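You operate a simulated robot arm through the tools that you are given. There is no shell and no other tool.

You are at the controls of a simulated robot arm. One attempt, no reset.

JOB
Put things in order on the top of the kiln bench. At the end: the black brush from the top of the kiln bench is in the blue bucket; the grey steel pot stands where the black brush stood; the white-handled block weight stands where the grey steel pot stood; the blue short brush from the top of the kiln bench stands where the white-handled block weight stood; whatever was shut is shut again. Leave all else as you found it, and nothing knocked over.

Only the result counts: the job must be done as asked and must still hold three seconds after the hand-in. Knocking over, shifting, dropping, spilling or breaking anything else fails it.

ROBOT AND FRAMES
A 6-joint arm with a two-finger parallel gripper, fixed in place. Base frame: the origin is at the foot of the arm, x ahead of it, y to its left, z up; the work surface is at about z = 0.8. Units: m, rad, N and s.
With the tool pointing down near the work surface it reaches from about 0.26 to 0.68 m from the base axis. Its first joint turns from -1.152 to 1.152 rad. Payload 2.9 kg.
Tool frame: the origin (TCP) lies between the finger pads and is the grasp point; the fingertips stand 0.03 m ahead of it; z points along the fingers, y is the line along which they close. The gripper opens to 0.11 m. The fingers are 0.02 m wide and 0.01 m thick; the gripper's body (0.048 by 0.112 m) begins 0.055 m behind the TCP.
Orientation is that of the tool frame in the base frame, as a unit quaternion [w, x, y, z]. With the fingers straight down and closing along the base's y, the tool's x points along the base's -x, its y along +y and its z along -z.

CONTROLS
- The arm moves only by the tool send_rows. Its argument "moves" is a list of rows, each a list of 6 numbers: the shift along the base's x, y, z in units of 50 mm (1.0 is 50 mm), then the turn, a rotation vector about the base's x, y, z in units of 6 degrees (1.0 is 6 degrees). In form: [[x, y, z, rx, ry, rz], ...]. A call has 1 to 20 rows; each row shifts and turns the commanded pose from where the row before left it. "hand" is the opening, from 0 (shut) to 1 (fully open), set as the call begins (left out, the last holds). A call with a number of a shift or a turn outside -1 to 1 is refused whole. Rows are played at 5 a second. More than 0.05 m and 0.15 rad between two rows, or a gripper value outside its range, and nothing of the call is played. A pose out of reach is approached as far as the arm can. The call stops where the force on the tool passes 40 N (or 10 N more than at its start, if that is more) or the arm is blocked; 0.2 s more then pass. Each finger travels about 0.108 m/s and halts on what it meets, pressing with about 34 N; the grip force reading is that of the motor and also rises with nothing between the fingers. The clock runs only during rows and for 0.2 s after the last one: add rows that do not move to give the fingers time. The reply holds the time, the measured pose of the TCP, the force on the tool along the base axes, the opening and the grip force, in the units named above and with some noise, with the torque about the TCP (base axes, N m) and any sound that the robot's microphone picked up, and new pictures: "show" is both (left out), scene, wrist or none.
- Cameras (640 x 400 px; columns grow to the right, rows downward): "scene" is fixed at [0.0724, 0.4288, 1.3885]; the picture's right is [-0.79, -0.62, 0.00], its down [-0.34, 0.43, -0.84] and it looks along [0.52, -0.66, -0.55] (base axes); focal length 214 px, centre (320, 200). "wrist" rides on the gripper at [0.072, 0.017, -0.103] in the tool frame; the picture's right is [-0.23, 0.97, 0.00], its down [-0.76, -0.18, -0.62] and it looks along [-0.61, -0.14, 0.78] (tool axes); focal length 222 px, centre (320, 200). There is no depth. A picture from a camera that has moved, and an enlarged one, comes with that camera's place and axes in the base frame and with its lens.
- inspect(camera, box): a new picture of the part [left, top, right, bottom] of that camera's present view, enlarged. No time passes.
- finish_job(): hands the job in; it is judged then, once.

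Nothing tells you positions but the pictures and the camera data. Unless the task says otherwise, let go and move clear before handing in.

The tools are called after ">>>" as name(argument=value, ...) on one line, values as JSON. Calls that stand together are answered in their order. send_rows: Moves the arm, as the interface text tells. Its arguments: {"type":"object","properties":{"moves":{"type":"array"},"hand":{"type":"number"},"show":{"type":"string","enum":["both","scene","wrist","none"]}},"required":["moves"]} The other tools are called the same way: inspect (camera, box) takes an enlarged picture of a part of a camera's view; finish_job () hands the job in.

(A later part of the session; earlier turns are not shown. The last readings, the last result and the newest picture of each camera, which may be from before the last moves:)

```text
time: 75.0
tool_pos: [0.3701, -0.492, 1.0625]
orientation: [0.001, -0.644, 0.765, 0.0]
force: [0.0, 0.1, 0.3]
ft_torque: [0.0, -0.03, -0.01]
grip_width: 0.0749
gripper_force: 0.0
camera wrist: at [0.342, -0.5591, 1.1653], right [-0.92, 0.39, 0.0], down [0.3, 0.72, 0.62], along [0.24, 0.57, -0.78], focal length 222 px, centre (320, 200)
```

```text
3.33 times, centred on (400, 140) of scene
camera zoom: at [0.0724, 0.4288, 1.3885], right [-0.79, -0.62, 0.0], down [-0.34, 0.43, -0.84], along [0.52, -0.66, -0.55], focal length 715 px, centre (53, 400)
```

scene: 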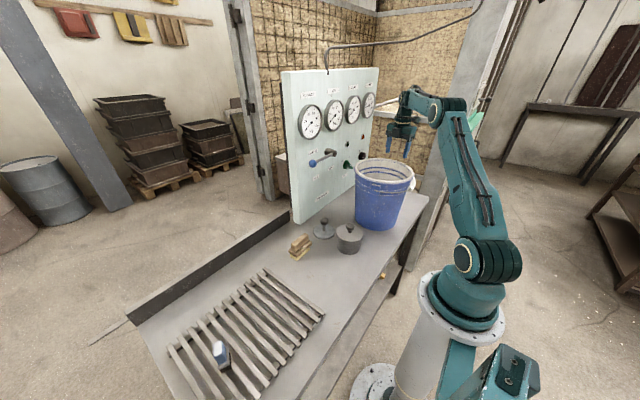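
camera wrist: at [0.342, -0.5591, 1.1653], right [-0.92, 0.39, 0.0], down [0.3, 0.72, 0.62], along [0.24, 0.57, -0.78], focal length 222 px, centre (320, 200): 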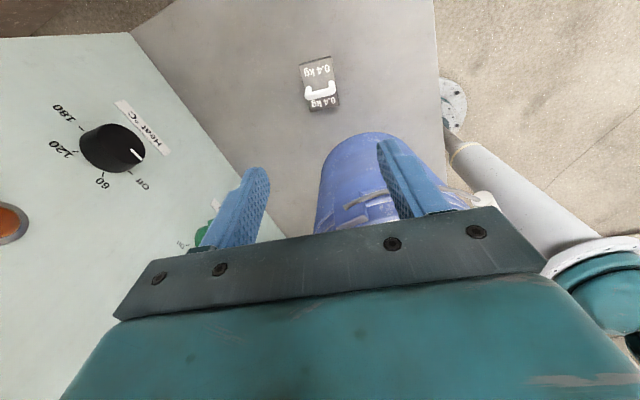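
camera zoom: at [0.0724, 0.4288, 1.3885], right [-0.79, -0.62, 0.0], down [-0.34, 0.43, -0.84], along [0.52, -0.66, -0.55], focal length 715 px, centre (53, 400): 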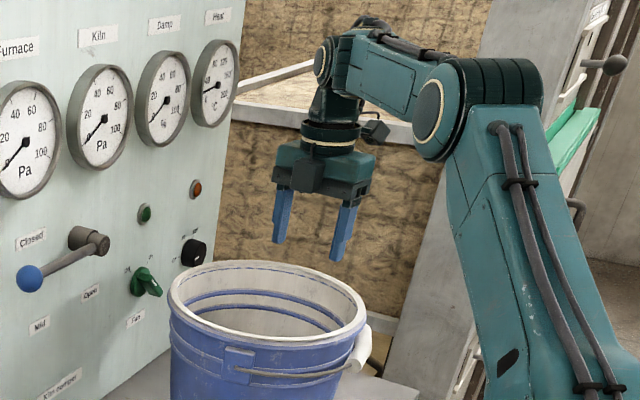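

The forearm will pass close above the bucket rim if I grip the weight's body low down. Gripping the white bar with the tool leaned slightly outward should leave more room, so I'll first measure the weight closely from here.

>>> inspect(camera="wrist", box=[280, 40, 360, 130])

>>> inspect(camera="wrist", box=[260, 110, 520, 240])

```text
4.44 times, centred on (320, 85) of wrist
camera zoom: at [0.342, -0.5591, 1.1653], right [-0.92, 0.39, 0.0], down [0.3, 0.72, 0.62], along [0.24, 0.57, -0.78], focal length 987 px, centre (320, 711)
```

zoom: 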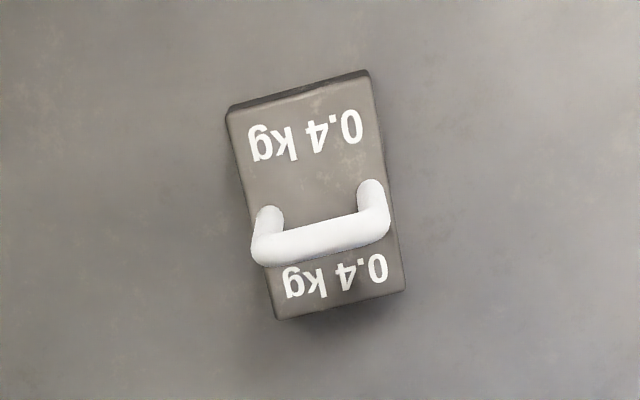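

```text
2.46 times, centred on (390, 175) of wrist
camera zoom: at [0.342, -0.5591, 1.1653], right [-0.92, 0.39, 0.0], down [0.3, 0.72, 0.62], along [0.24, 0.57, -0.78], focal length 547 px, centre (148, 262)
```

zoom: 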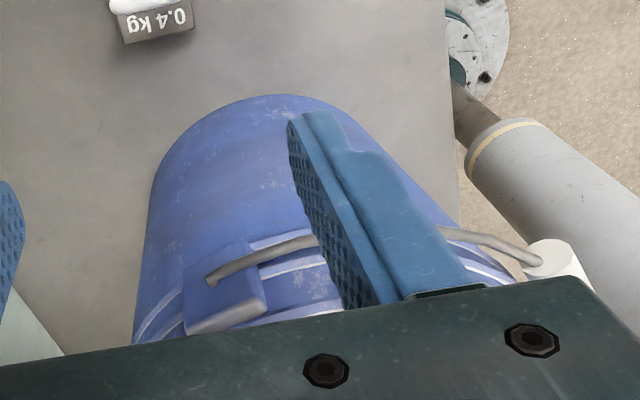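

The weight centre is (0.369, -0.4935) and its bar is turned -10.7°. I'll back off slightly outward, turn the tool to -10.7° so the fingers straddle the bar, and keep everything above rim level while turning.

>>> send_rows(moves=[[0, -0.2, 0.3, 0, 0, 0], [0, -0.2, 0.3, 0, 0, -0.5], [0, 0, 0, 0, 0, -1], [0, 0, 0, 0, 0, -1], [0, 0, 0, 0, 0, -1], [0, 0, 0, 0, 0, -1], [0, 0, 0, 0, 0, -1], [0, 0, 0, 0, 0, -1], [0, 0, 0, 0, 0, -1], [0, 0, 0, 0, 0, -1], [0, 0, 0, 0, 0, -1], [0, 0, 0, 0, 0, -1], [0, 0, 0, 0, 0, -1], [0, 0, 0, 0, 0, -1], [0, 0, 0, 0, 0, -1], [0, 0, 0, 0, 0, -1], [0, 0, 0, 0, 0, -0.67], [0, 0, 0, 0, 0, 0]], hand=0.55, show="both")

>>> inspect(camera="scene", box=[350, 80, 450, 200])

```text
time: 78.8
tool_pos: [0.37, -0.512, 1.0935]
orientation: [0.001, 0.095, 0.995, 0.0]
force: [-0.4, 0.1, 0.6]
ft_torque: [0.0, 0.01, 0.0]
grip_width: 0.0604
gripper_force: 0.1
camera wrist: at [0.3015, -0.4792, 1.1965], right [0.41, 0.91, 0.0], down [0.71, -0.32, 0.62], along [0.57, -0.25, -0.78], focal length 222 px, centre (320, 200)
```

scene: 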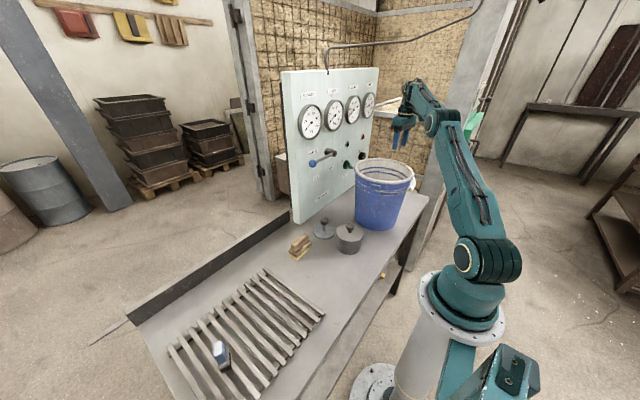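
wrist: 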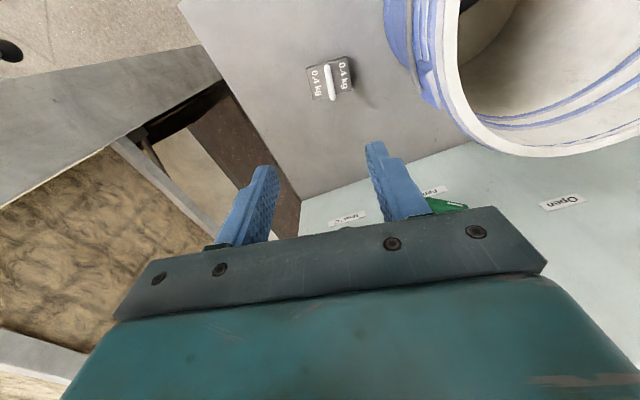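

```text
3.33 times, centred on (400, 140) of scene
camera zoom: at [0.0724, 0.4288, 1.3885], right [-0.79, -0.62, 0.0], down [-0.34, 0.43, -0.84], along [0.52, -0.66, -0.55], focal length 715 px, centre (53, 400)
```

zoom: 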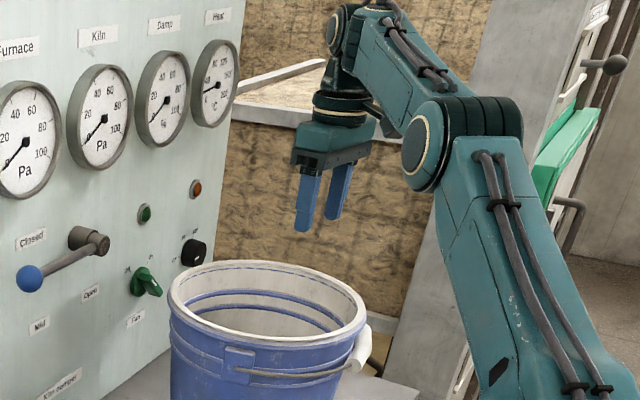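

The yaw matches the bar. I'll go down to about z = 1.0, keeping the gripper outside the rim, and lean the tool outward by 12°.

>>> send_rows(moves=[[0, 0, -0.4, 0, 0, 0], [0, 0, -0.5, 0, 0, 0], [0, 0, -0.5, 0, 0, 0], [0, 0, -0.4, 0, 0, 0], [0, 0, 0, 0.49, -0.09, 0], [0, 0, 0, 0.49, -0.09, 0], [0, 0, 0, 0.49, -0.09, 0], [0, 0, 0, 0.49, -0.09, 0], [0, 0, 0, 0, 0, 0]], show="both")

>>> inspect(camera="scene", box=[350, 80, 450, 200])

```text
time: 80.8
tool_pos: [0.3446, -0.5289, 1.0021]
orientation: [-0.033, 0.092, 0.994, 0.041]
force: [0.0, -0.6, 0.9]
ft_torque: [-0.01, -0.01, -0.01]
grip_width: 0.0605
gripper_force: 0.0
out of reach, approached as far as the arm can: row 6, 7, 8
camera wrist: at [0.2829, -0.5067, 1.1105], right [0.4, 0.91, 0.06], down [0.75, -0.37, 0.55], along [0.52, -0.18, -0.83], focal length 222 px, centre (320, 200)
```

scene: 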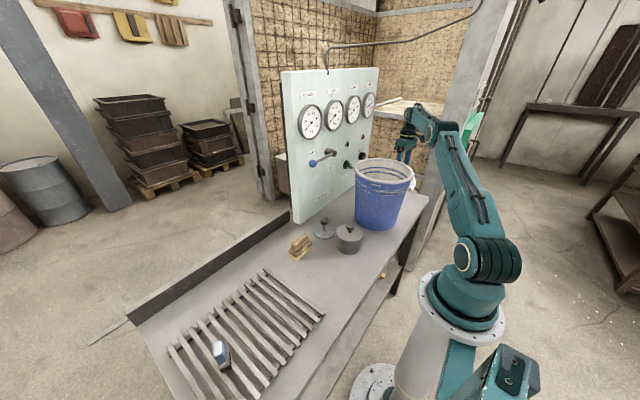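
wrist: 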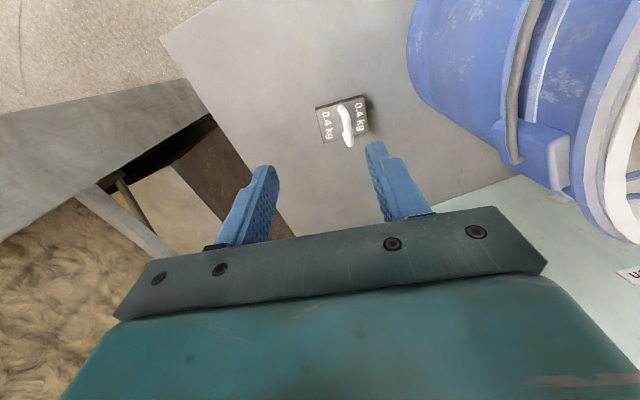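

```text
3.33 times, centred on (400, 140) of scene
camera zoom: at [0.0724, 0.4288, 1.3885], right [-0.79, -0.62, 0.0], down [-0.34, 0.43, -0.84], along [0.52, -0.66, -0.55], focal length 715 px, centre (53, 400)
```

zoom: 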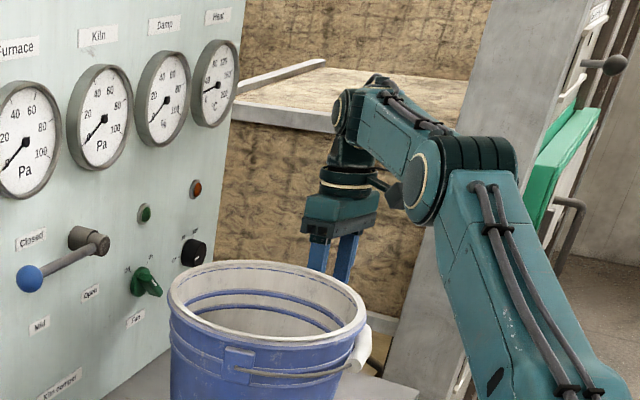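

Leaning outward at this height runs out of reach, so I'll drop that plan. Gripping the bar by its two ends with the tool turned back to about +80° needs no lean and keeps the slim side of the gripper towards the bucket; first I'll level the tool and raise it.

>>> send_rows(moves=[[0.2, 0.1, 0.1, -0.42, -0.28, 0], [0.2, 0.2, 0.2, -0.42, -0.28, 0], [0, 0.1, 0.4, 0, 0, 0], [0, 0, 0.4, 0, 0, 0], [0, 0, 0.3, 0, 0, 0], [0, 0, 0, 0, 0, 0]], show="both")

```text
time: 82.2
tool_pos: [0.3136, -0.5153, 1.0525]
orientation: [-0.015, 0.087, 0.996, 0.03]
force: [0.0, 0.3, 0.1]
ft_torque: [0.02, 0.02, 0.01]
grip_width: 0.0605
gripper_force: 0.0
out of reach, approached as far as the arm can: row 1, 2, 3, 4, 5
camera wrist: at [0.2471, -0.4915, 1.1591], right [0.39, 0.92, 0.05], down [0.73, -0.35, 0.59], along [0.56, -0.2, -0.81], focal length 222 px, centre (320, 200)
```

scene: 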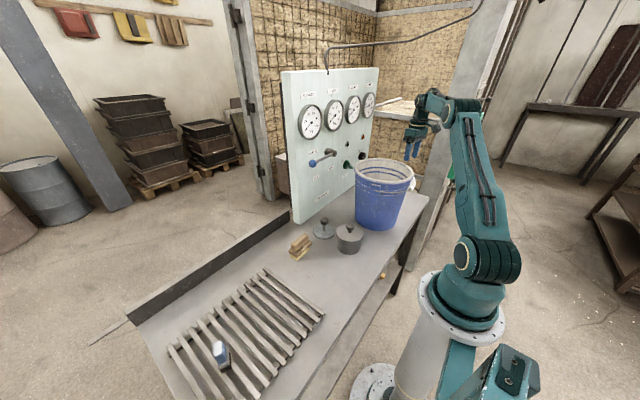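
wrist: 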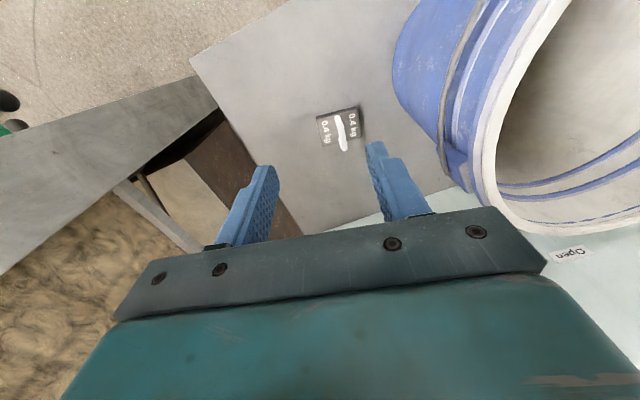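

The first joint seems to be at its limit here, so the arm only partly followed. I'll steer it back towards +x in small steps while levelling the tool, staying clear of the bucket.

>>> send_rows(moves=[[0.3, 0, 0.1, -0.2, -0.08, 0], [0.3, 0, 0.1, -0.2, -0.08, 0], [0.3, 0, 0.1, -0.2, -0.08, 0], [0, 0, 0, 0, 0, 0]], show="both")

```text
time: 83.2
tool_pos: [0.3851, -0.5138, 1.0719]
orientation: [0.017, 0.089, 0.996, 0.013]
force: [-0.3, -0.1, 0.1]
ft_torque: [-0.02, -0.02, 0.01]
grip_width: 0.0606
gripper_force: 0.0
out of reach, approached as far as the arm can: row 1
camera wrist: at [0.3116, -0.4861, 1.1727], right [0.39, 0.92, 0.03], down [0.69, -0.32, 0.64], along [0.6, -0.23, -0.77], focal length 222 px, centre (320, 200)
```

scene: 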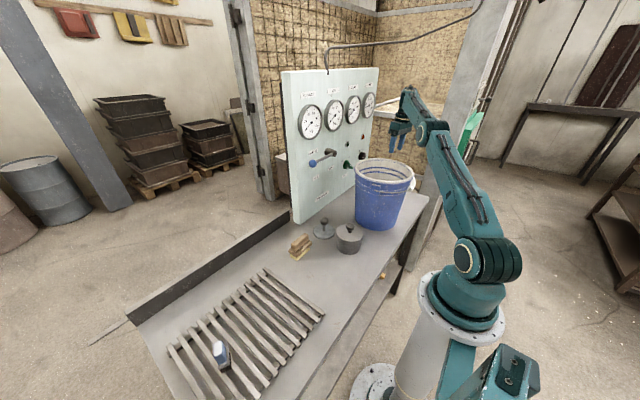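
wrist: 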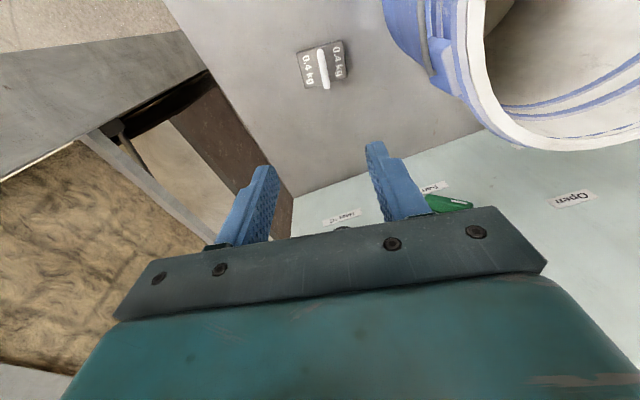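

The arm is free again at (0.385, -0.514, 1.072). I'll level the remaining 2.5° of tilt and then turn back to about +80°.

>>> send_rows(moves=[[-0.1, 0.05, 0, -0.11, 0.17, 0], [-0.1, 0.05, 0, -0.11, 0.176, 0], [-0.1, 0, 0, 0, 0, 0], [0, 0, 0, 0, 0, 0]], show="none")

```text
time: 84.2
tool_pos: [0.3676, -0.5097, 1.0717]
orientation: [0.0, 0.088, 0.996, -0.001]
force: [-0.3, -0.2, -1.2]
ft_torque: [0.0, 0.03, -0.04]
grip_width: 0.0608
gripper_force: 0.0
```

The tool is level again. Now I'll turn it to about +79° to line up with the bar, then centre over the weight.

>>> send_rows(moves=[[0, 0, 0, 0, 0, 1], [0, 0, 0, 0, 0, 1], [0, 0, 0, 0, 0, 1], [0, 0, 0, 0, 0, 1], [0, 0, 0, 0, 0, 1], [0, 0, 0, 0, 0, 1], [0, 0, 0, 0, 0, 1], [0, 0, 0, 0, 0, 1], [0, 0, 0, 0, 0, 1], [0, 0, 0, 0, 0, 1], [0, 0, 0, 0, 0, 1], [0, 0, 0, 0, 0, 1], [0, 0, 0, 0, 0, 1], [0.01, 0.15, -0.1, 0, 0, 1], [0.01, 0.15, -0.1, 0, 0, 0.9], [0, 0, 0, 0, 0, 0]], show="both")

>>> inspect(camera="wrist", box=[280, 40, 360, 130])

```text
time: 87.6
tool_pos: [0.37, -0.4973, 1.0641]
orientation: [-0.001, -0.639, 0.77, 0.001]
force: [0.2, 0.4, 0.5]
ft_torque: [0.02, 0.01, 0.0]
grip_width: 0.0604
gripper_force: 0.1
camera wrist: at [0.3399, -0.5638, 1.1673], right [-0.91, 0.4, 0.0], down [0.32, 0.71, 0.62], along [0.25, 0.57, -0.78], focal length 222 px, centre (320, 200)
```

scene: 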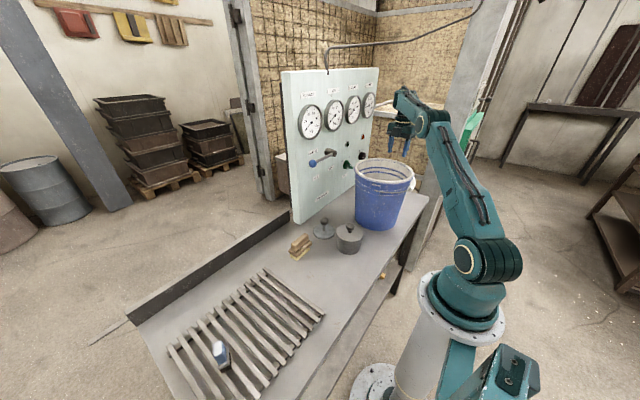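
wrist: 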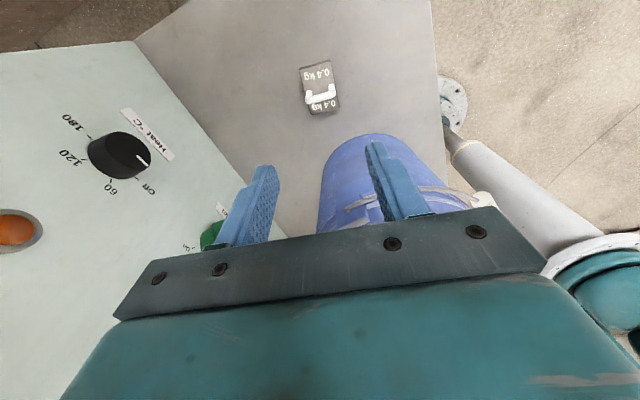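

```text
4.44 times, centred on (320, 85) of wrist
camera zoom: at [0.3399, -0.5638, 1.1673], right [-0.91, 0.4, 0.0], down [0.32, 0.71, 0.62], along [0.25, 0.57, -0.78], focal length 987 px, centre (320, 711)
```

zoom: 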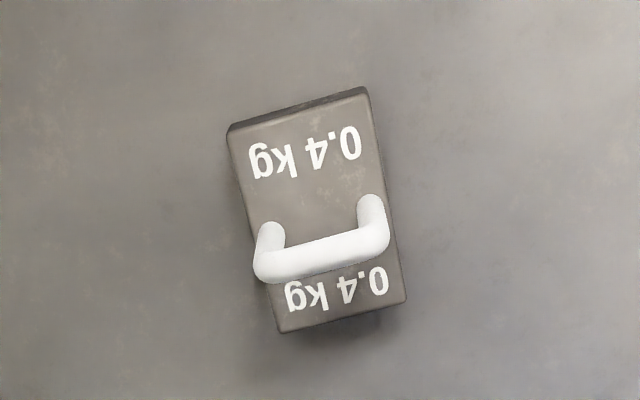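

The bar centre is at (0.370, -0.493), so I'll shift 4 mm and descend in stages, checking the forearm-to-bucket clearance.

>>> send_rows(moves=[[0, 0.08, -0.2, 0, 0, 0], [0, 0, -0.4, 0, 0, 0], [0, 0, -0.4, 0, 0, 0], [0, 0, -0.4, 0, 0, 0], [0, 0, -0.4, 0, 0, 0], [0, 0, -0.4, 0, 0, 0], [0, 0, 0, 0, 0, 0]], show="both")

>>> inspect(camera="scene", box=[350, 80, 450, 200])

>>> inspect(camera="wrist", box=[240, 60, 500, 240])

```text
time: 89.2
tool_pos: [0.3968, -0.5241, 0.9708]
orientation: [0.001, -0.638, 0.77, 0.002]
force: [-0.1, 0.6, 0.3]
ft_torque: [0.01, 0.02, 0.01]
grip_width: 0.0603
gripper_force: 0.0
out of reach, approached as far as the arm can: row 1, 2, 3, 4, 5, 6
camera wrist: at [0.3659, -0.5896, 1.0721], right [-0.91, 0.4, 0.0], down [0.32, 0.71, 0.62], along [0.25, 0.57, -0.78], focal length 222 px, centre (320, 200)
```

scene: 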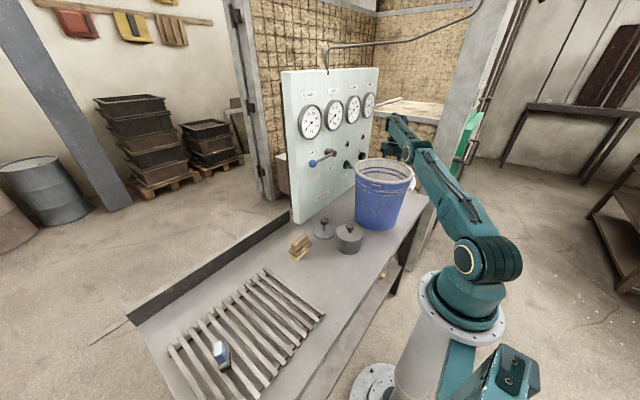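
wrist: 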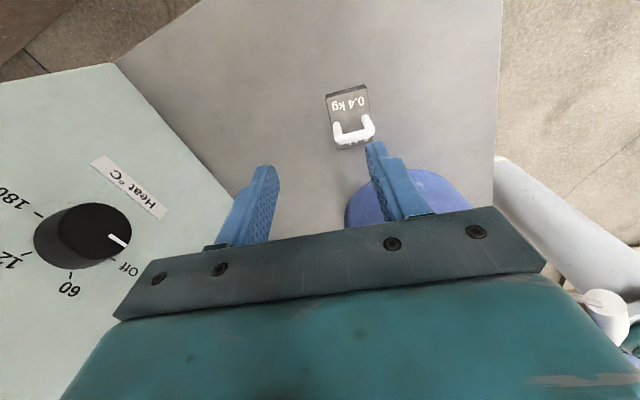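

```text
3.33 times, centred on (400, 140) of scene
camera zoom: at [0.0724, 0.4288, 1.3885], right [-0.79, -0.62, 0.0], down [-0.34, 0.43, -0.84], along [0.52, -0.66, -0.55], focal length 715 px, centre (53, 400)
```

zoom: 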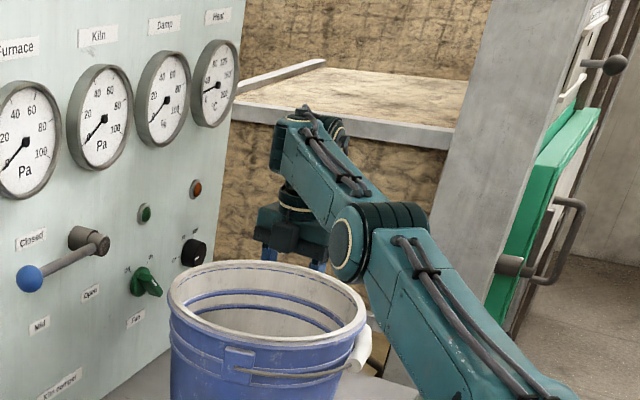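

```text
2.22 times, centred on (370, 150) of wrist
camera zoom: at [0.3659, -0.5896, 1.0721], right [-0.91, 0.4, 0.0], down [0.32, 0.71, 0.62], along [0.25, 0.57, -0.78], focal length 494 px, centre (209, 311)
```

zoom: 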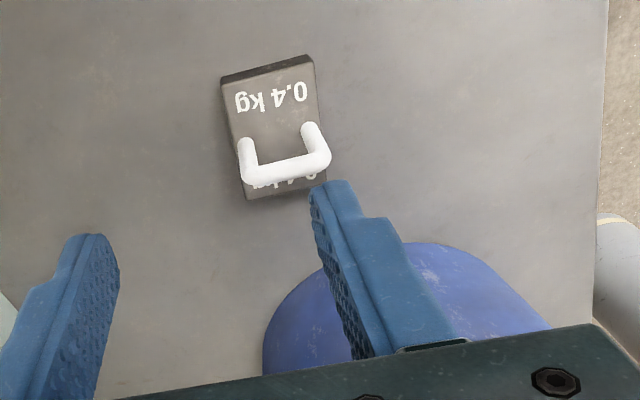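

The arm has stretched out straight instead of descending, so the solver seems stuck near the elbow's straight pose. I'll rise gently straight up and bring the arm back inward to a well-bent pose before trying again.

>>> send_rows(moves=[[-0.1, 0.1, 0.4, 0, 0, 0], [-0.1, 0.1, 0.4, 0, 0, 0], [-0.1, 0.1, 0.4, 0, 0, 0], [-0.1, 0.1, 0.4, 0, 0, 0], [0, 0, 0, 0, 0, 0]], show="both")

>>> inspect(camera="scene", box=[350, 80, 530, 300])

```text
time: 90.4
tool_pos: [0.3766, -0.5025, 1.0464]
orientation: [0.0, -0.638, 0.77, 0.001]
force: [-0.1, 0.1, -0.2]
ft_torque: [0.0, 0.05, 0.0]
grip_width: 0.0607
gripper_force: 0.1
camera wrist: at [0.3474, -0.569, 1.15], right [-0.91, 0.41, 0.0], down [0.32, 0.71, 0.62], along [0.25, 0.57, -0.78], focal length 222 px, centre (320, 200)
```

scene: 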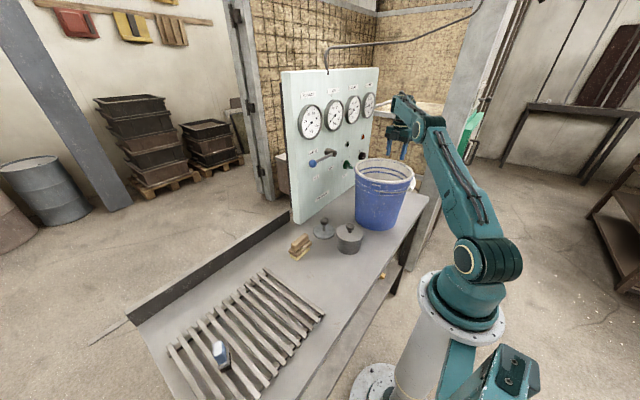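
wrist: 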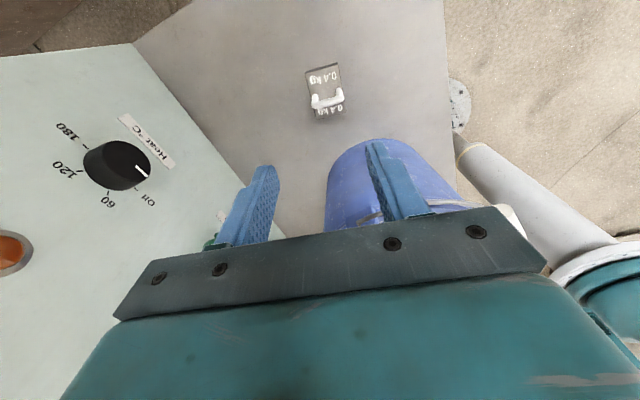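

```text
1.82 times, centred on (440, 190) of scene
camera zoom: at [0.0724, 0.4288, 1.3885], right [-0.79, -0.62, 0.0], down [-0.34, 0.43, -0.84], along [0.52, -0.66, -0.55], focal length 390 px, centre (102, 218)
```

zoom: 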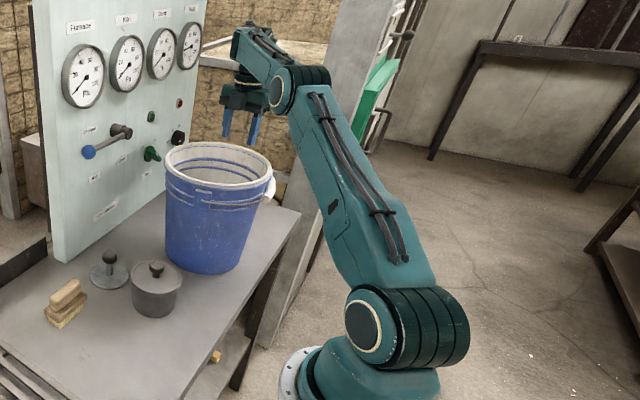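

No complaint this time: the tool is level at (0.377, -0.503, 1.046). I'll try the small move in over the weight by itself to see which direction is restricted.

>>> send_rows(moves=[[-0.06, 0.08, 0, 0, 0, 0], [-0.06, 0.08, 0, 0, 0, 0], [0, 0, 0, 0, 0, 0]], show="none")

```text
time: 91.2
tool_pos: [0.375, -0.5009, 1.0505]
orientation: [-0.001, -0.638, 0.77, 0.003]
force: [0.0, 0.3, -0.2]
ft_torque: [-0.02, -0.02, -0.01]
grip_width: 0.0604
gripper_force: 0.1
out of reach, approached as far as the arm can: row 1, 2
```

Only the inward motion is refused, which suggests a changed wrist or elbow posture. I'll zoom in to compare the arm with the earlier picture at the same spot.

>>> inspect(camera="scene", box=[370, 80, 450, 170])

>>> inspect(camera="scene", box=[350, 80, 450, 200])

```text
4.44 times, centred on (410, 125) of scene
camera zoom: at [0.0724, 0.4288, 1.3885], right [-0.79, -0.62, 0.0], down [-0.34, 0.43, -0.84], along [0.52, -0.66, -0.55], focal length 953 px, centre (-80, 533)
```

zoom: 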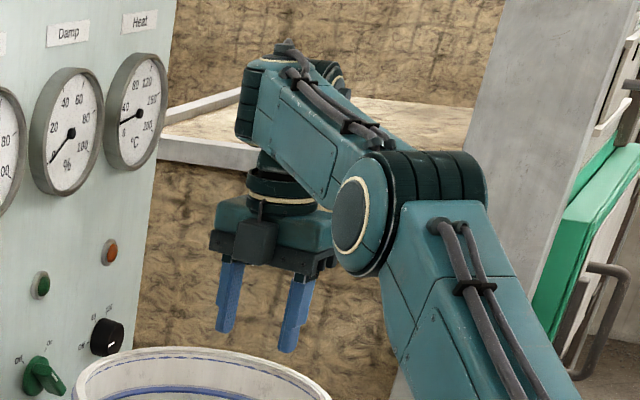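

```text
3.33 times, centred on (400, 140) of scene
camera zoom: at [0.0724, 0.4288, 1.3885], right [-0.79, -0.62, 0.0], down [-0.34, 0.43, -0.84], along [0.52, -0.66, -0.55], focal length 715 px, centre (53, 400)
```

zoom: 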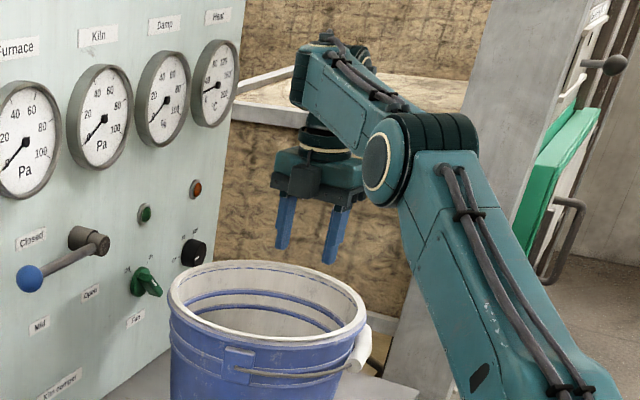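

The wrist has flipped to the other side of the forearm, and in that posture it can't pitch down for low work. I'll back out up and inward, swing round to the open left side at height, and look for a way to flip it back there, away from everything.

>>> send_rows(moves=[[-0.2, 0.27, 0.5, 0, 0, 0], [-0.2, 0.27, 0.5, 0, 0, 0], [-0.2, 0.27, 0.5, 0, 0, 0], [-0.2, 0.27, 0.5, 0, 0, 0], [-0.35, 0.47, 0.7, 0, 0, 0], [-0.35, 0.47, 0.7, 0, 0, 0], [0.1, 0.5, 0.3, 0, 0, 0], [0, 0, 0, 0, 0, 0]], show="both")

```text
time: 93.0
tool_pos: [0.3059, -0.3752, 1.2383]
orientation: [0.0, -0.637, 0.771, 0.001]
force: [-0.2, -0.2, 0.8]
ft_torque: [0.0, -0.05, -0.01]
grip_width: 0.0604
gripper_force: 0.1
camera wrist: at [0.2738, -0.4425, 1.341], right [-0.91, 0.41, 0.0], down [0.32, 0.71, 0.62], along [0.25, 0.57, -0.78], focal length 222 px, centre (320, 200)
```

scene: 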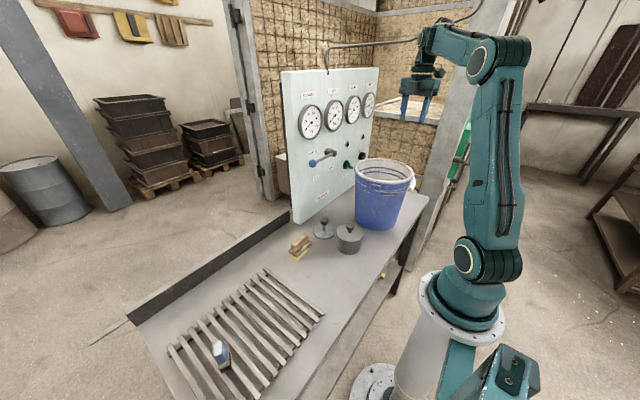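
wrist: 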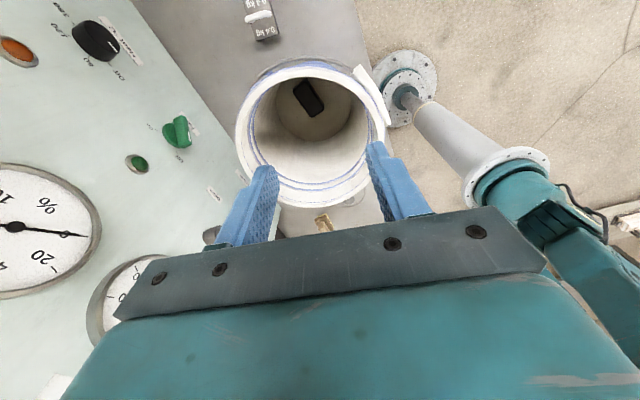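

That moved without complaint. I'll check which side the wrist is on now.

>>> inspect(camera="scene", box=[390, 10, 530, 130])

```text
3.33 times, centred on (460, 70) of scene
camera zoom: at [0.0724, 0.4288, 1.3885], right [-0.79, -0.62, 0.0], down [-0.34, 0.43, -0.84], along [0.52, -0.66, -0.55], focal length 715 px, centre (-147, 633)
```

zoom: 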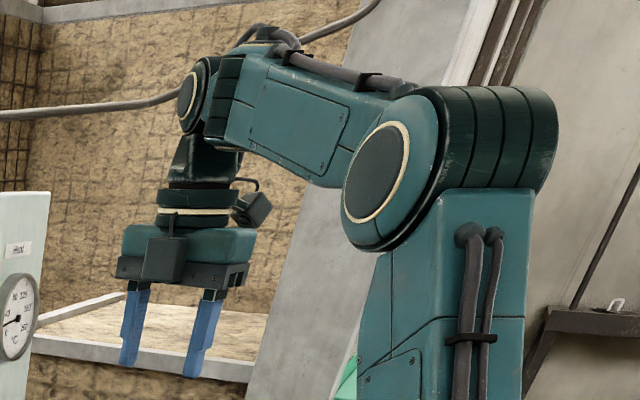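

The wrist is back on its original side of the forearm. I'll approach the weight again along the same path that worked the first time and check the posture before descending.

>>> send_rows(moves=[[0.4, -0.31, -0.3, 0, 0, 0], [0.4, -0.31, -0.3, 0, 0, 0], [0.4, -0.31, -0.3, 0, 0, 0], [0.02, -0.35, -0.3, 0, 0, 0], [0.02, -0.35, -0.3, 0, 0, 0], [0.02, -0.35, -0.3, 0, 0, 0], [0.01, -0.38, -0.3, 0, 0, 0], [0, 0, -0.5, 0, 0, 0], [0, 0, -0.5, 0, 0, 0], [0, 0, 0, 0, 0, 0]], show="both")

>>> inspect(camera="scene", box=[350, 80, 450, 200])

```text
time: 95.2
tool_pos: [0.3701, -0.4933, 1.0825]
orientation: [0.001, -0.638, 0.77, 0.0]
force: [0.5, 0.1, -0.6]
ft_torque: [0.01, -0.03, 0.01]
grip_width: 0.0606
gripper_force: 0.1
camera wrist: at [0.3389, -0.5596, 1.1855], right [-0.91, 0.4, 0.0], down [0.32, 0.71, 0.62], along [0.25, 0.57, -0.78], focal length 222 px, centre (320, 200)
```

scene: 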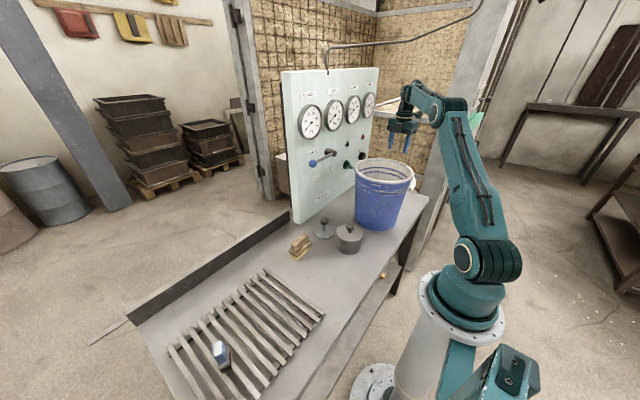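
wrist: 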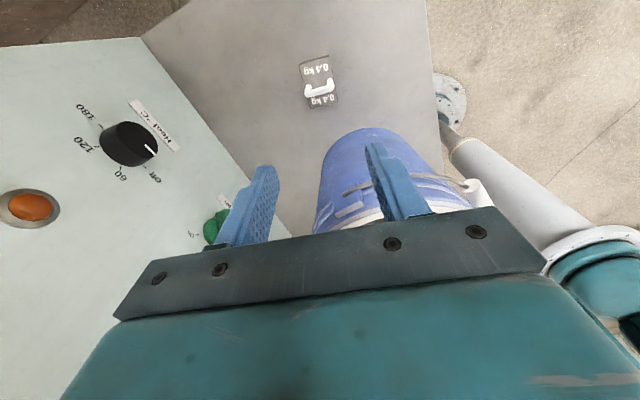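

```text
3.33 times, centred on (400, 140) of scene
camera zoom: at [0.0724, 0.4288, 1.3885], right [-0.79, -0.62, 0.0], down [-0.34, 0.43, -0.84], along [0.52, -0.66, -0.55], focal length 715 px, centre (53, 400)
```

zoom: 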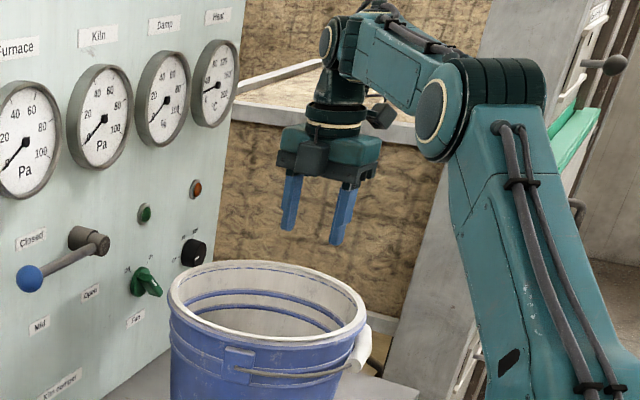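

This is the same posture as on the first visit, directly over the weight. I'll descend in small steps and watch for any reach complaint.

>>> send_rows(moves=[[0, 0, -0.3, 0, 0, 0], [0, 0, -0.3, 0, 0, 0], [0, 0, -0.3, 0, 0, 0], [0, 0, -0.3, 0, 0, 0], [0, 0, 0, 0, 0, 0]], show="none")

>>> inspect(camera="scene", box=[350, 80, 450, 200])

```text
time: 96.4
tool_pos: [0.3692, -0.4922, 1.0239]
orientation: [0.0, -0.638, 0.77, -0.001]
force: [0.3, 0.4, -0.5]
ft_torque: [0.01, 0.0, 0.03]
grip_width: 0.0606
gripper_force: 0.1
```

```text
3.33 times, centred on (400, 140) of scene
camera zoom: at [0.0724, 0.4288, 1.3885], right [-0.79, -0.62, 0.0], down [-0.34, 0.43, -0.84], along [0.52, -0.66, -0.55], focal length 715 px, centre (53, 400)
```

zoom: 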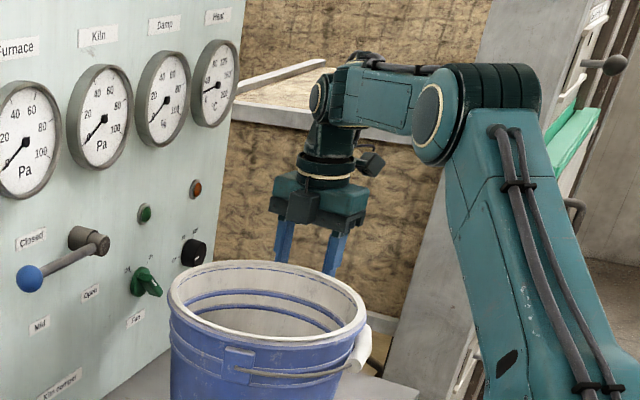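

Descending works properly now. I'll continue to about z = 0.95 and check clearances.

>>> send_rows(moves=[[0, 0, -0.3, 0, 0, 0], [0, 0, -0.3, 0, 0, 0], [0, 0, -0.3, 0, 0, 0], [0, 0, -0.3, 0, 0, 0], [0, 0, -0.3, 0, 0, 0], [0, 0, 0, 0, 0, 0]], show="both")

>>> inspect(camera="scene", box=[350, 80, 450, 200])

>>> inspect(camera="wrist", box=[220, 60, 460, 220])

```text
time: 97.8
tool_pos: [0.3685, -0.4924, 0.948]
orientation: [0.0, -0.637, 0.77, 0.0]
force: [0.1, -0.1, -0.5]
ft_torque: [0.0, 0.0, 0.0]
grip_width: 0.0604
gripper_force: 0.1
camera wrist: at [0.338, -0.5594, 1.0503], right [-0.91, 0.4, 0.0], down [0.32, 0.71, 0.62], along [0.25, 0.57, -0.78], focal length 222 px, centre (320, 200)
```

scene: 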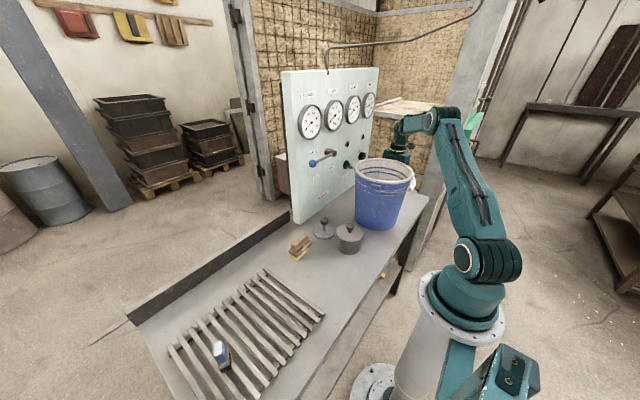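
wrist: 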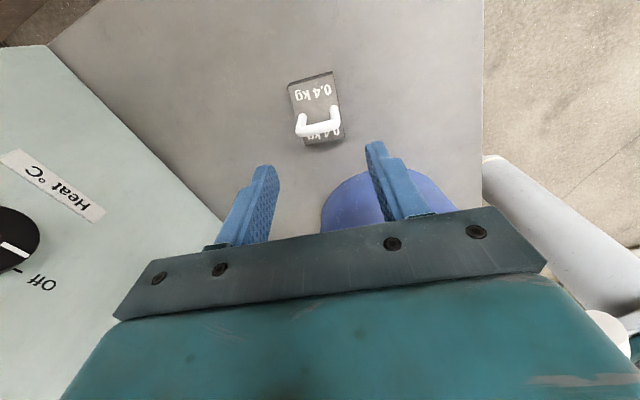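

```text
3.33 times, centred on (400, 140) of scene
camera zoom: at [0.0724, 0.4288, 1.3885], right [-0.79, -0.62, 0.0], down [-0.34, 0.43, -0.84], along [0.52, -0.66, -0.55], focal length 715 px, centre (53, 400)
```

zoom: 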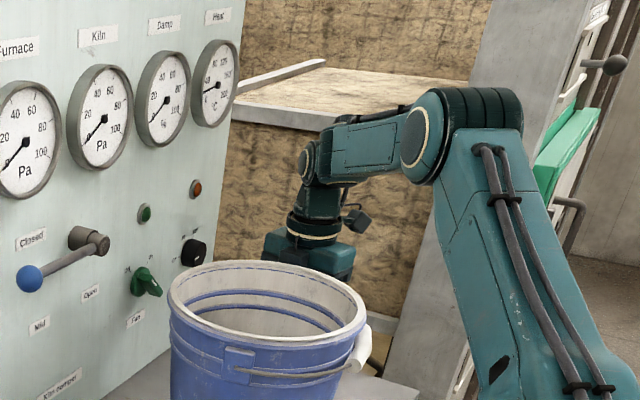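

```text
2.50 times, centred on (340, 140) of wrist
camera zoom: at [0.338, -0.5594, 1.0503], right [-0.91, 0.4, 0.0], down [0.32, 0.71, 0.62], along [0.25, 0.57, -0.78], focal length 555 px, centre (270, 350)
```

zoom: 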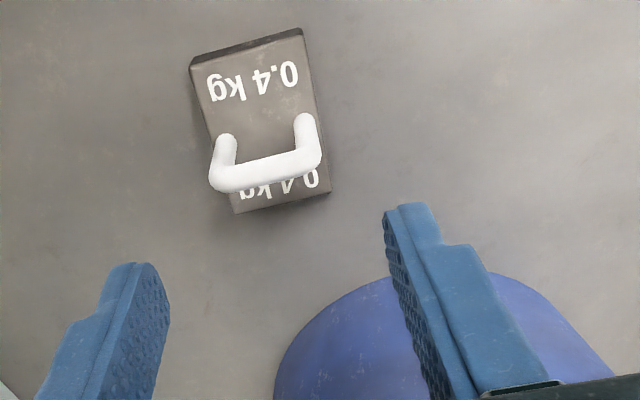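

The weight lies right under the gripper. I'll shift 2 mm, then lower the fingers around the bar and the block's upper edge, keeping the forearm clear to the right of the bucket.

>>> send_rows(moves=[[0, -0.04, -0.25, 0, 0, 0], [0, 0, -0.25, 0, 0, 0], [0, 0, -0.25, 0, 0, 0], [0, 0, -0.25, 0, 0, 0], [0, 0, -0.2, 0, 0, 0], [0, 0, -0.2, 0, 0, 0], [0, 0, 0, 0, 0, 0]], show="both")

>>> inspect(camera="scene", box=[350, 80, 450, 200])

>>> inspect(camera="wrist", box=[220, 80, 460, 240])

```text
time: 99.4
tool_pos: [0.3704, -0.4947, 0.8788]
orientation: [0.0, -0.638, 0.77, -0.001]
force: [-0.6, 0.1, 0.8]
ft_torque: [0.0, -0.04, 0.0]
grip_width: 0.0602
gripper_force: 0.1
camera wrist: at [0.3397, -0.5609, 0.9814], right [-0.91, 0.4, 0.0], down [0.32, 0.72, 0.62], along [0.25, 0.57, -0.78], focal length 222 px, centre (320, 200)
```

scene: 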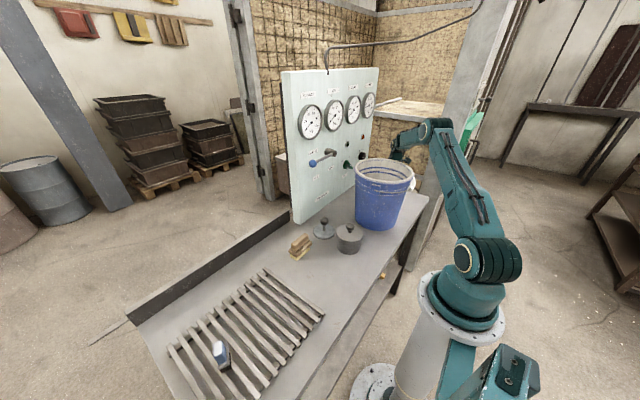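
wrist: 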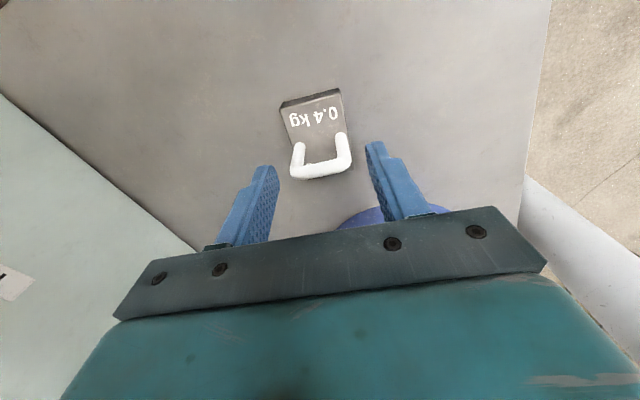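

```text
3.33 times, centred on (400, 140) of scene
camera zoom: at [0.0724, 0.4288, 1.3885], right [-0.79, -0.62, 0.0], down [-0.34, 0.43, -0.84], along [0.52, -0.66, -0.55], focal length 715 px, centre (53, 400)
```

zoom: 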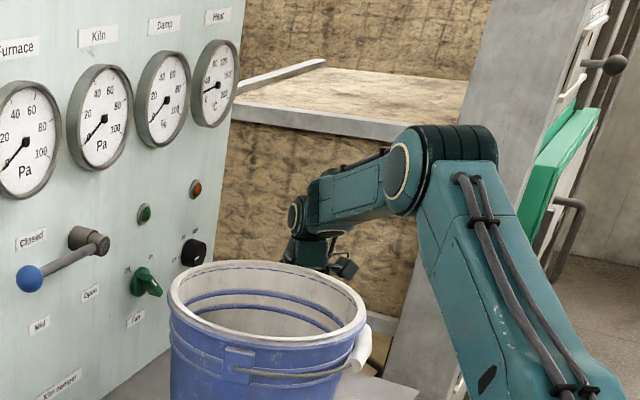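

```text
2.50 times, centred on (340, 160) of wrist
camera zoom: at [0.3397, -0.5609, 0.9814], right [-0.91, 0.4, 0.0], down [0.32, 0.72, 0.62], along [0.25, 0.57, -0.78], focal length 555 px, centre (270, 300)
```

zoom: 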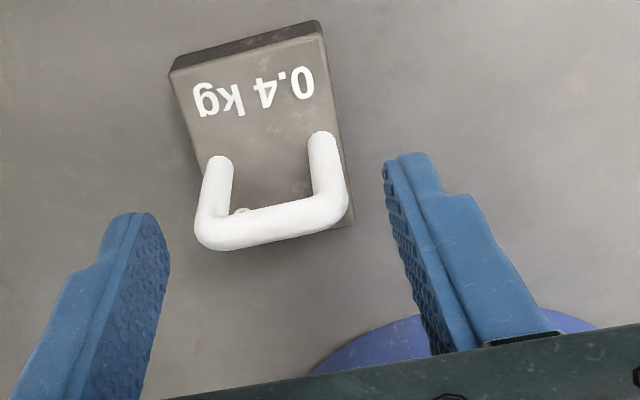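

The bar is centred and parallel between the fingers, and the forearm is well clear of the bucket. I'll lower the last 30 mm and close.

>>> send_rows(moves=[[0, -0.02, -0.2, 0, 0, 0], [0, 0, -0.2, 0, 0, 0], [0, 0, -0.15, 0, 0, 0], [0, 0, -0.07, 0, 0, 0], [0, 0, 0, 0, 0, 0]], show="wrist")

>>> inspect(camera="wrist", box=[220, 80, 460, 240])

```text
time: 100.6
tool_pos: [0.3693, -0.4952, 0.8489]
orientation: [0.0, -0.638, 0.77, -0.001]
force: [-0.2, 0.1, 0.4]
ft_torque: [0.02, -0.02, 0.04]
grip_width: 0.0604
gripper_force: 0.1
camera wrist: at [0.3387, -0.5627, 0.9507], right [-0.91, 0.4, 0.0], down [0.32, 0.71, 0.62], along [0.25, 0.57, -0.78], focal length 222 px, centre (320, 200)
```

wrist: 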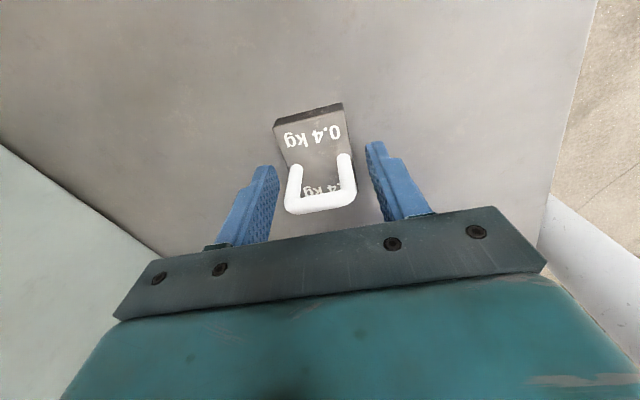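

```text
2.50 times, centred on (340, 160) of wrist
camera zoom: at [0.3387, -0.5627, 0.9507], right [-0.91, 0.4, 0.0], down [0.32, 0.71, 0.62], along [0.25, 0.57, -0.78], focal length 555 px, centre (270, 300)
```

zoom: 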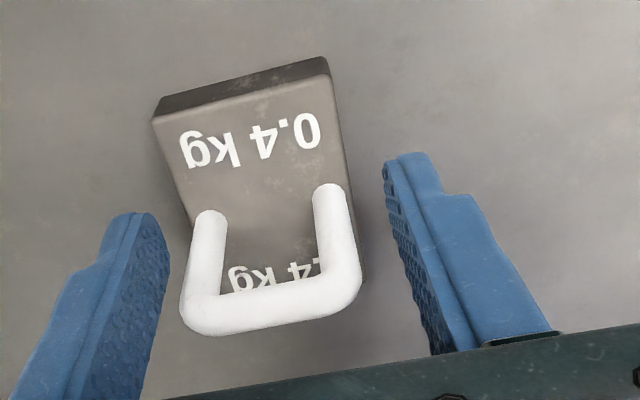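

The fingers straddle the handle and block evenly. I'll close and make a tiny slow test lift.

>>> send_rows(moves=[[0, 0, 0, 0, 0, 0], [0, 0, 0, 0, 0, 0], [0, 0, 0, 0, 0, 0], [0, 0, 0, 0, 0, 0]], hand=0, show="wrist")

>>> send_rows(moves=[[0, 0, 0.05, 0, 0, 0], [0, 0, 0.06, 0, 0, 0], [0, 0, 0.08, 0, 0, 0], [0, 0, 0.1, 0, 0, 0], [0, 0, 0, 0, 0, 0]], show="wrist")

```text
time: 101.6
tool_pos: [0.3702, -0.4956, 0.8488]
orientation: [0.001, -0.638, 0.77, -0.001]
force: [1.7, -0.7, 2.2]
ft_torque: [0.05, 0.01, 0.0]
grip_width: 0.0412
gripper_force: 34.3
camera wrist: at [0.3387, -0.5627, 0.9509], right [-0.91, 0.4, 0.0], down [0.32, 0.72, 0.62], along [0.25, 0.57, -0.78], focal length 222 px, centre (320, 200)
```

wrist: 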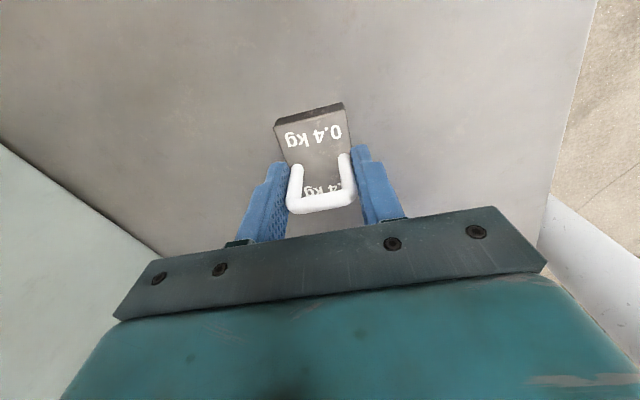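

```text
time: 102.8
tool_pos: [0.3703, -0.4957, 0.8624]
orientation: [0.001, -0.639, 0.769, -0.001]
force: [0.4, -0.2, -4.1]
ft_torque: [0.0, -0.03, -0.01]
grip_width: 0.0415
gripper_force: 34.1
camera wrist: at [0.3385, -0.5623, 0.9655], right [-0.91, 0.4, 0.0], down [0.32, 0.71, 0.62], along [0.25, 0.57, -0.78], focal length 222 px, centre (320, 200)
```

wrist: 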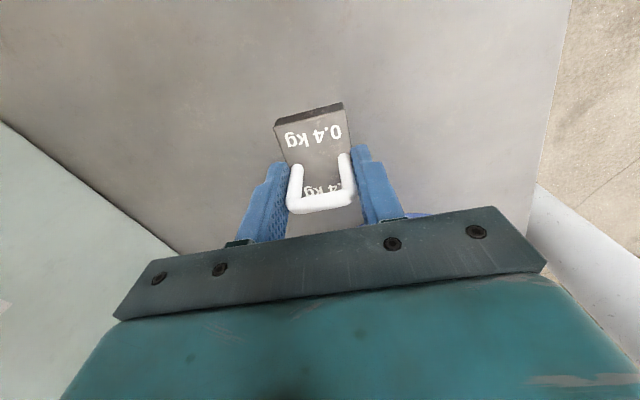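

The weight is held (about 4 N). I'll lift it slowly straight up to z ≈ 1.10, beside the bucket.

>>> send_rows(moves=[[0, 0, 0.15, 0, 0, 0], [0, 0, 0.2, 0, 0, 0], [0, 0, 0.25, 0, 0, 0], [0, 0, 0.3, 0, 0, 0], [0, 0, 0.3, 0, 0, 0], [0, 0, 0.3, 0, 0, 0], [0, 0, 0.3, 0, 0, 0], [0, 0, 0.3, 0, 0, 0], [0, 0, 0.3, 0, 0, 0], [0, 0, 0.3, 0, 0, 0], [0, 0, 0.3, 0, 0, 0], [0, 0, 0.3, 0, 0, 0], [0, 0, 0.3, 0, 0, 0], [0, 0, 0.3, 0, 0, 0], [0, 0, 0.3, 0, 0, 0], [0, 0, 0.25, 0, 0, 0], [0, 0, 0.15, 0, 0, 0], [0, 0, 0, 0, 0, 0]], show="both")

>>> inspect(camera="scene", box=[350, 80, 450, 200])

```text
time: 106.6
tool_pos: [0.3668, -0.495, 1.0918]
orientation: [0.0, -0.637, 0.771, -0.001]
force: [1.6, 1.4, -3.9]
ft_torque: [-0.02, -0.02, 0.0]
grip_width: 0.0411
gripper_force: 34.1
camera wrist: at [0.3365, -0.5618, 1.1949], right [-0.91, 0.41, 0.0], down [0.32, 0.71, 0.62], along [0.25, 0.57, -0.78], focal length 222 px, centre (320, 200)
```

scene: 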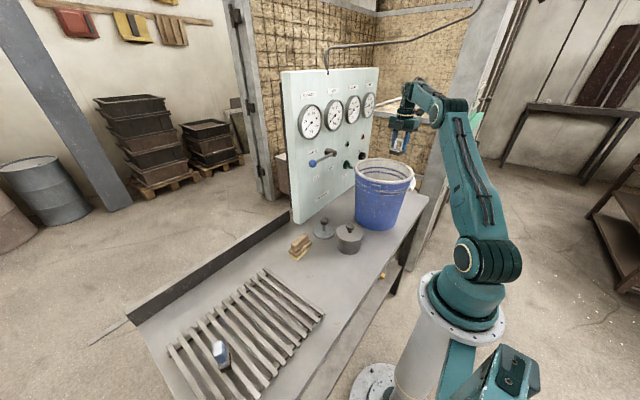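
wrist: 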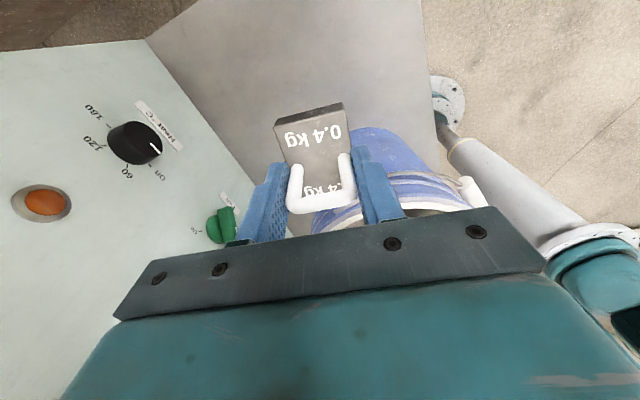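

```text
3.33 times, centred on (400, 140) of scene
camera zoom: at [0.0725, 0.4287, 1.3885], right [-0.79, -0.62, 0.0], down [-0.34, 0.43, -0.84], along [0.52, -0.66, -0.55], focal length 715 px, centre (53, 400)
```

zoom: 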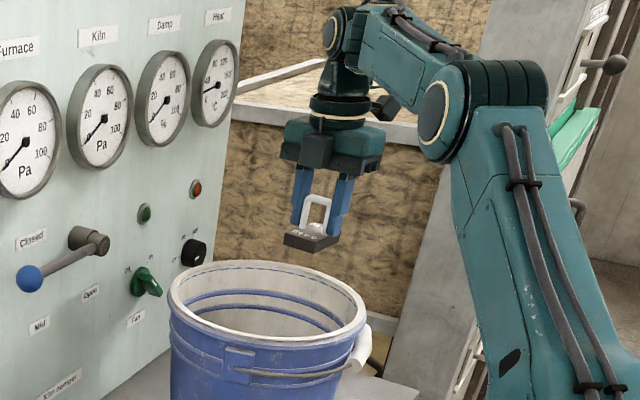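

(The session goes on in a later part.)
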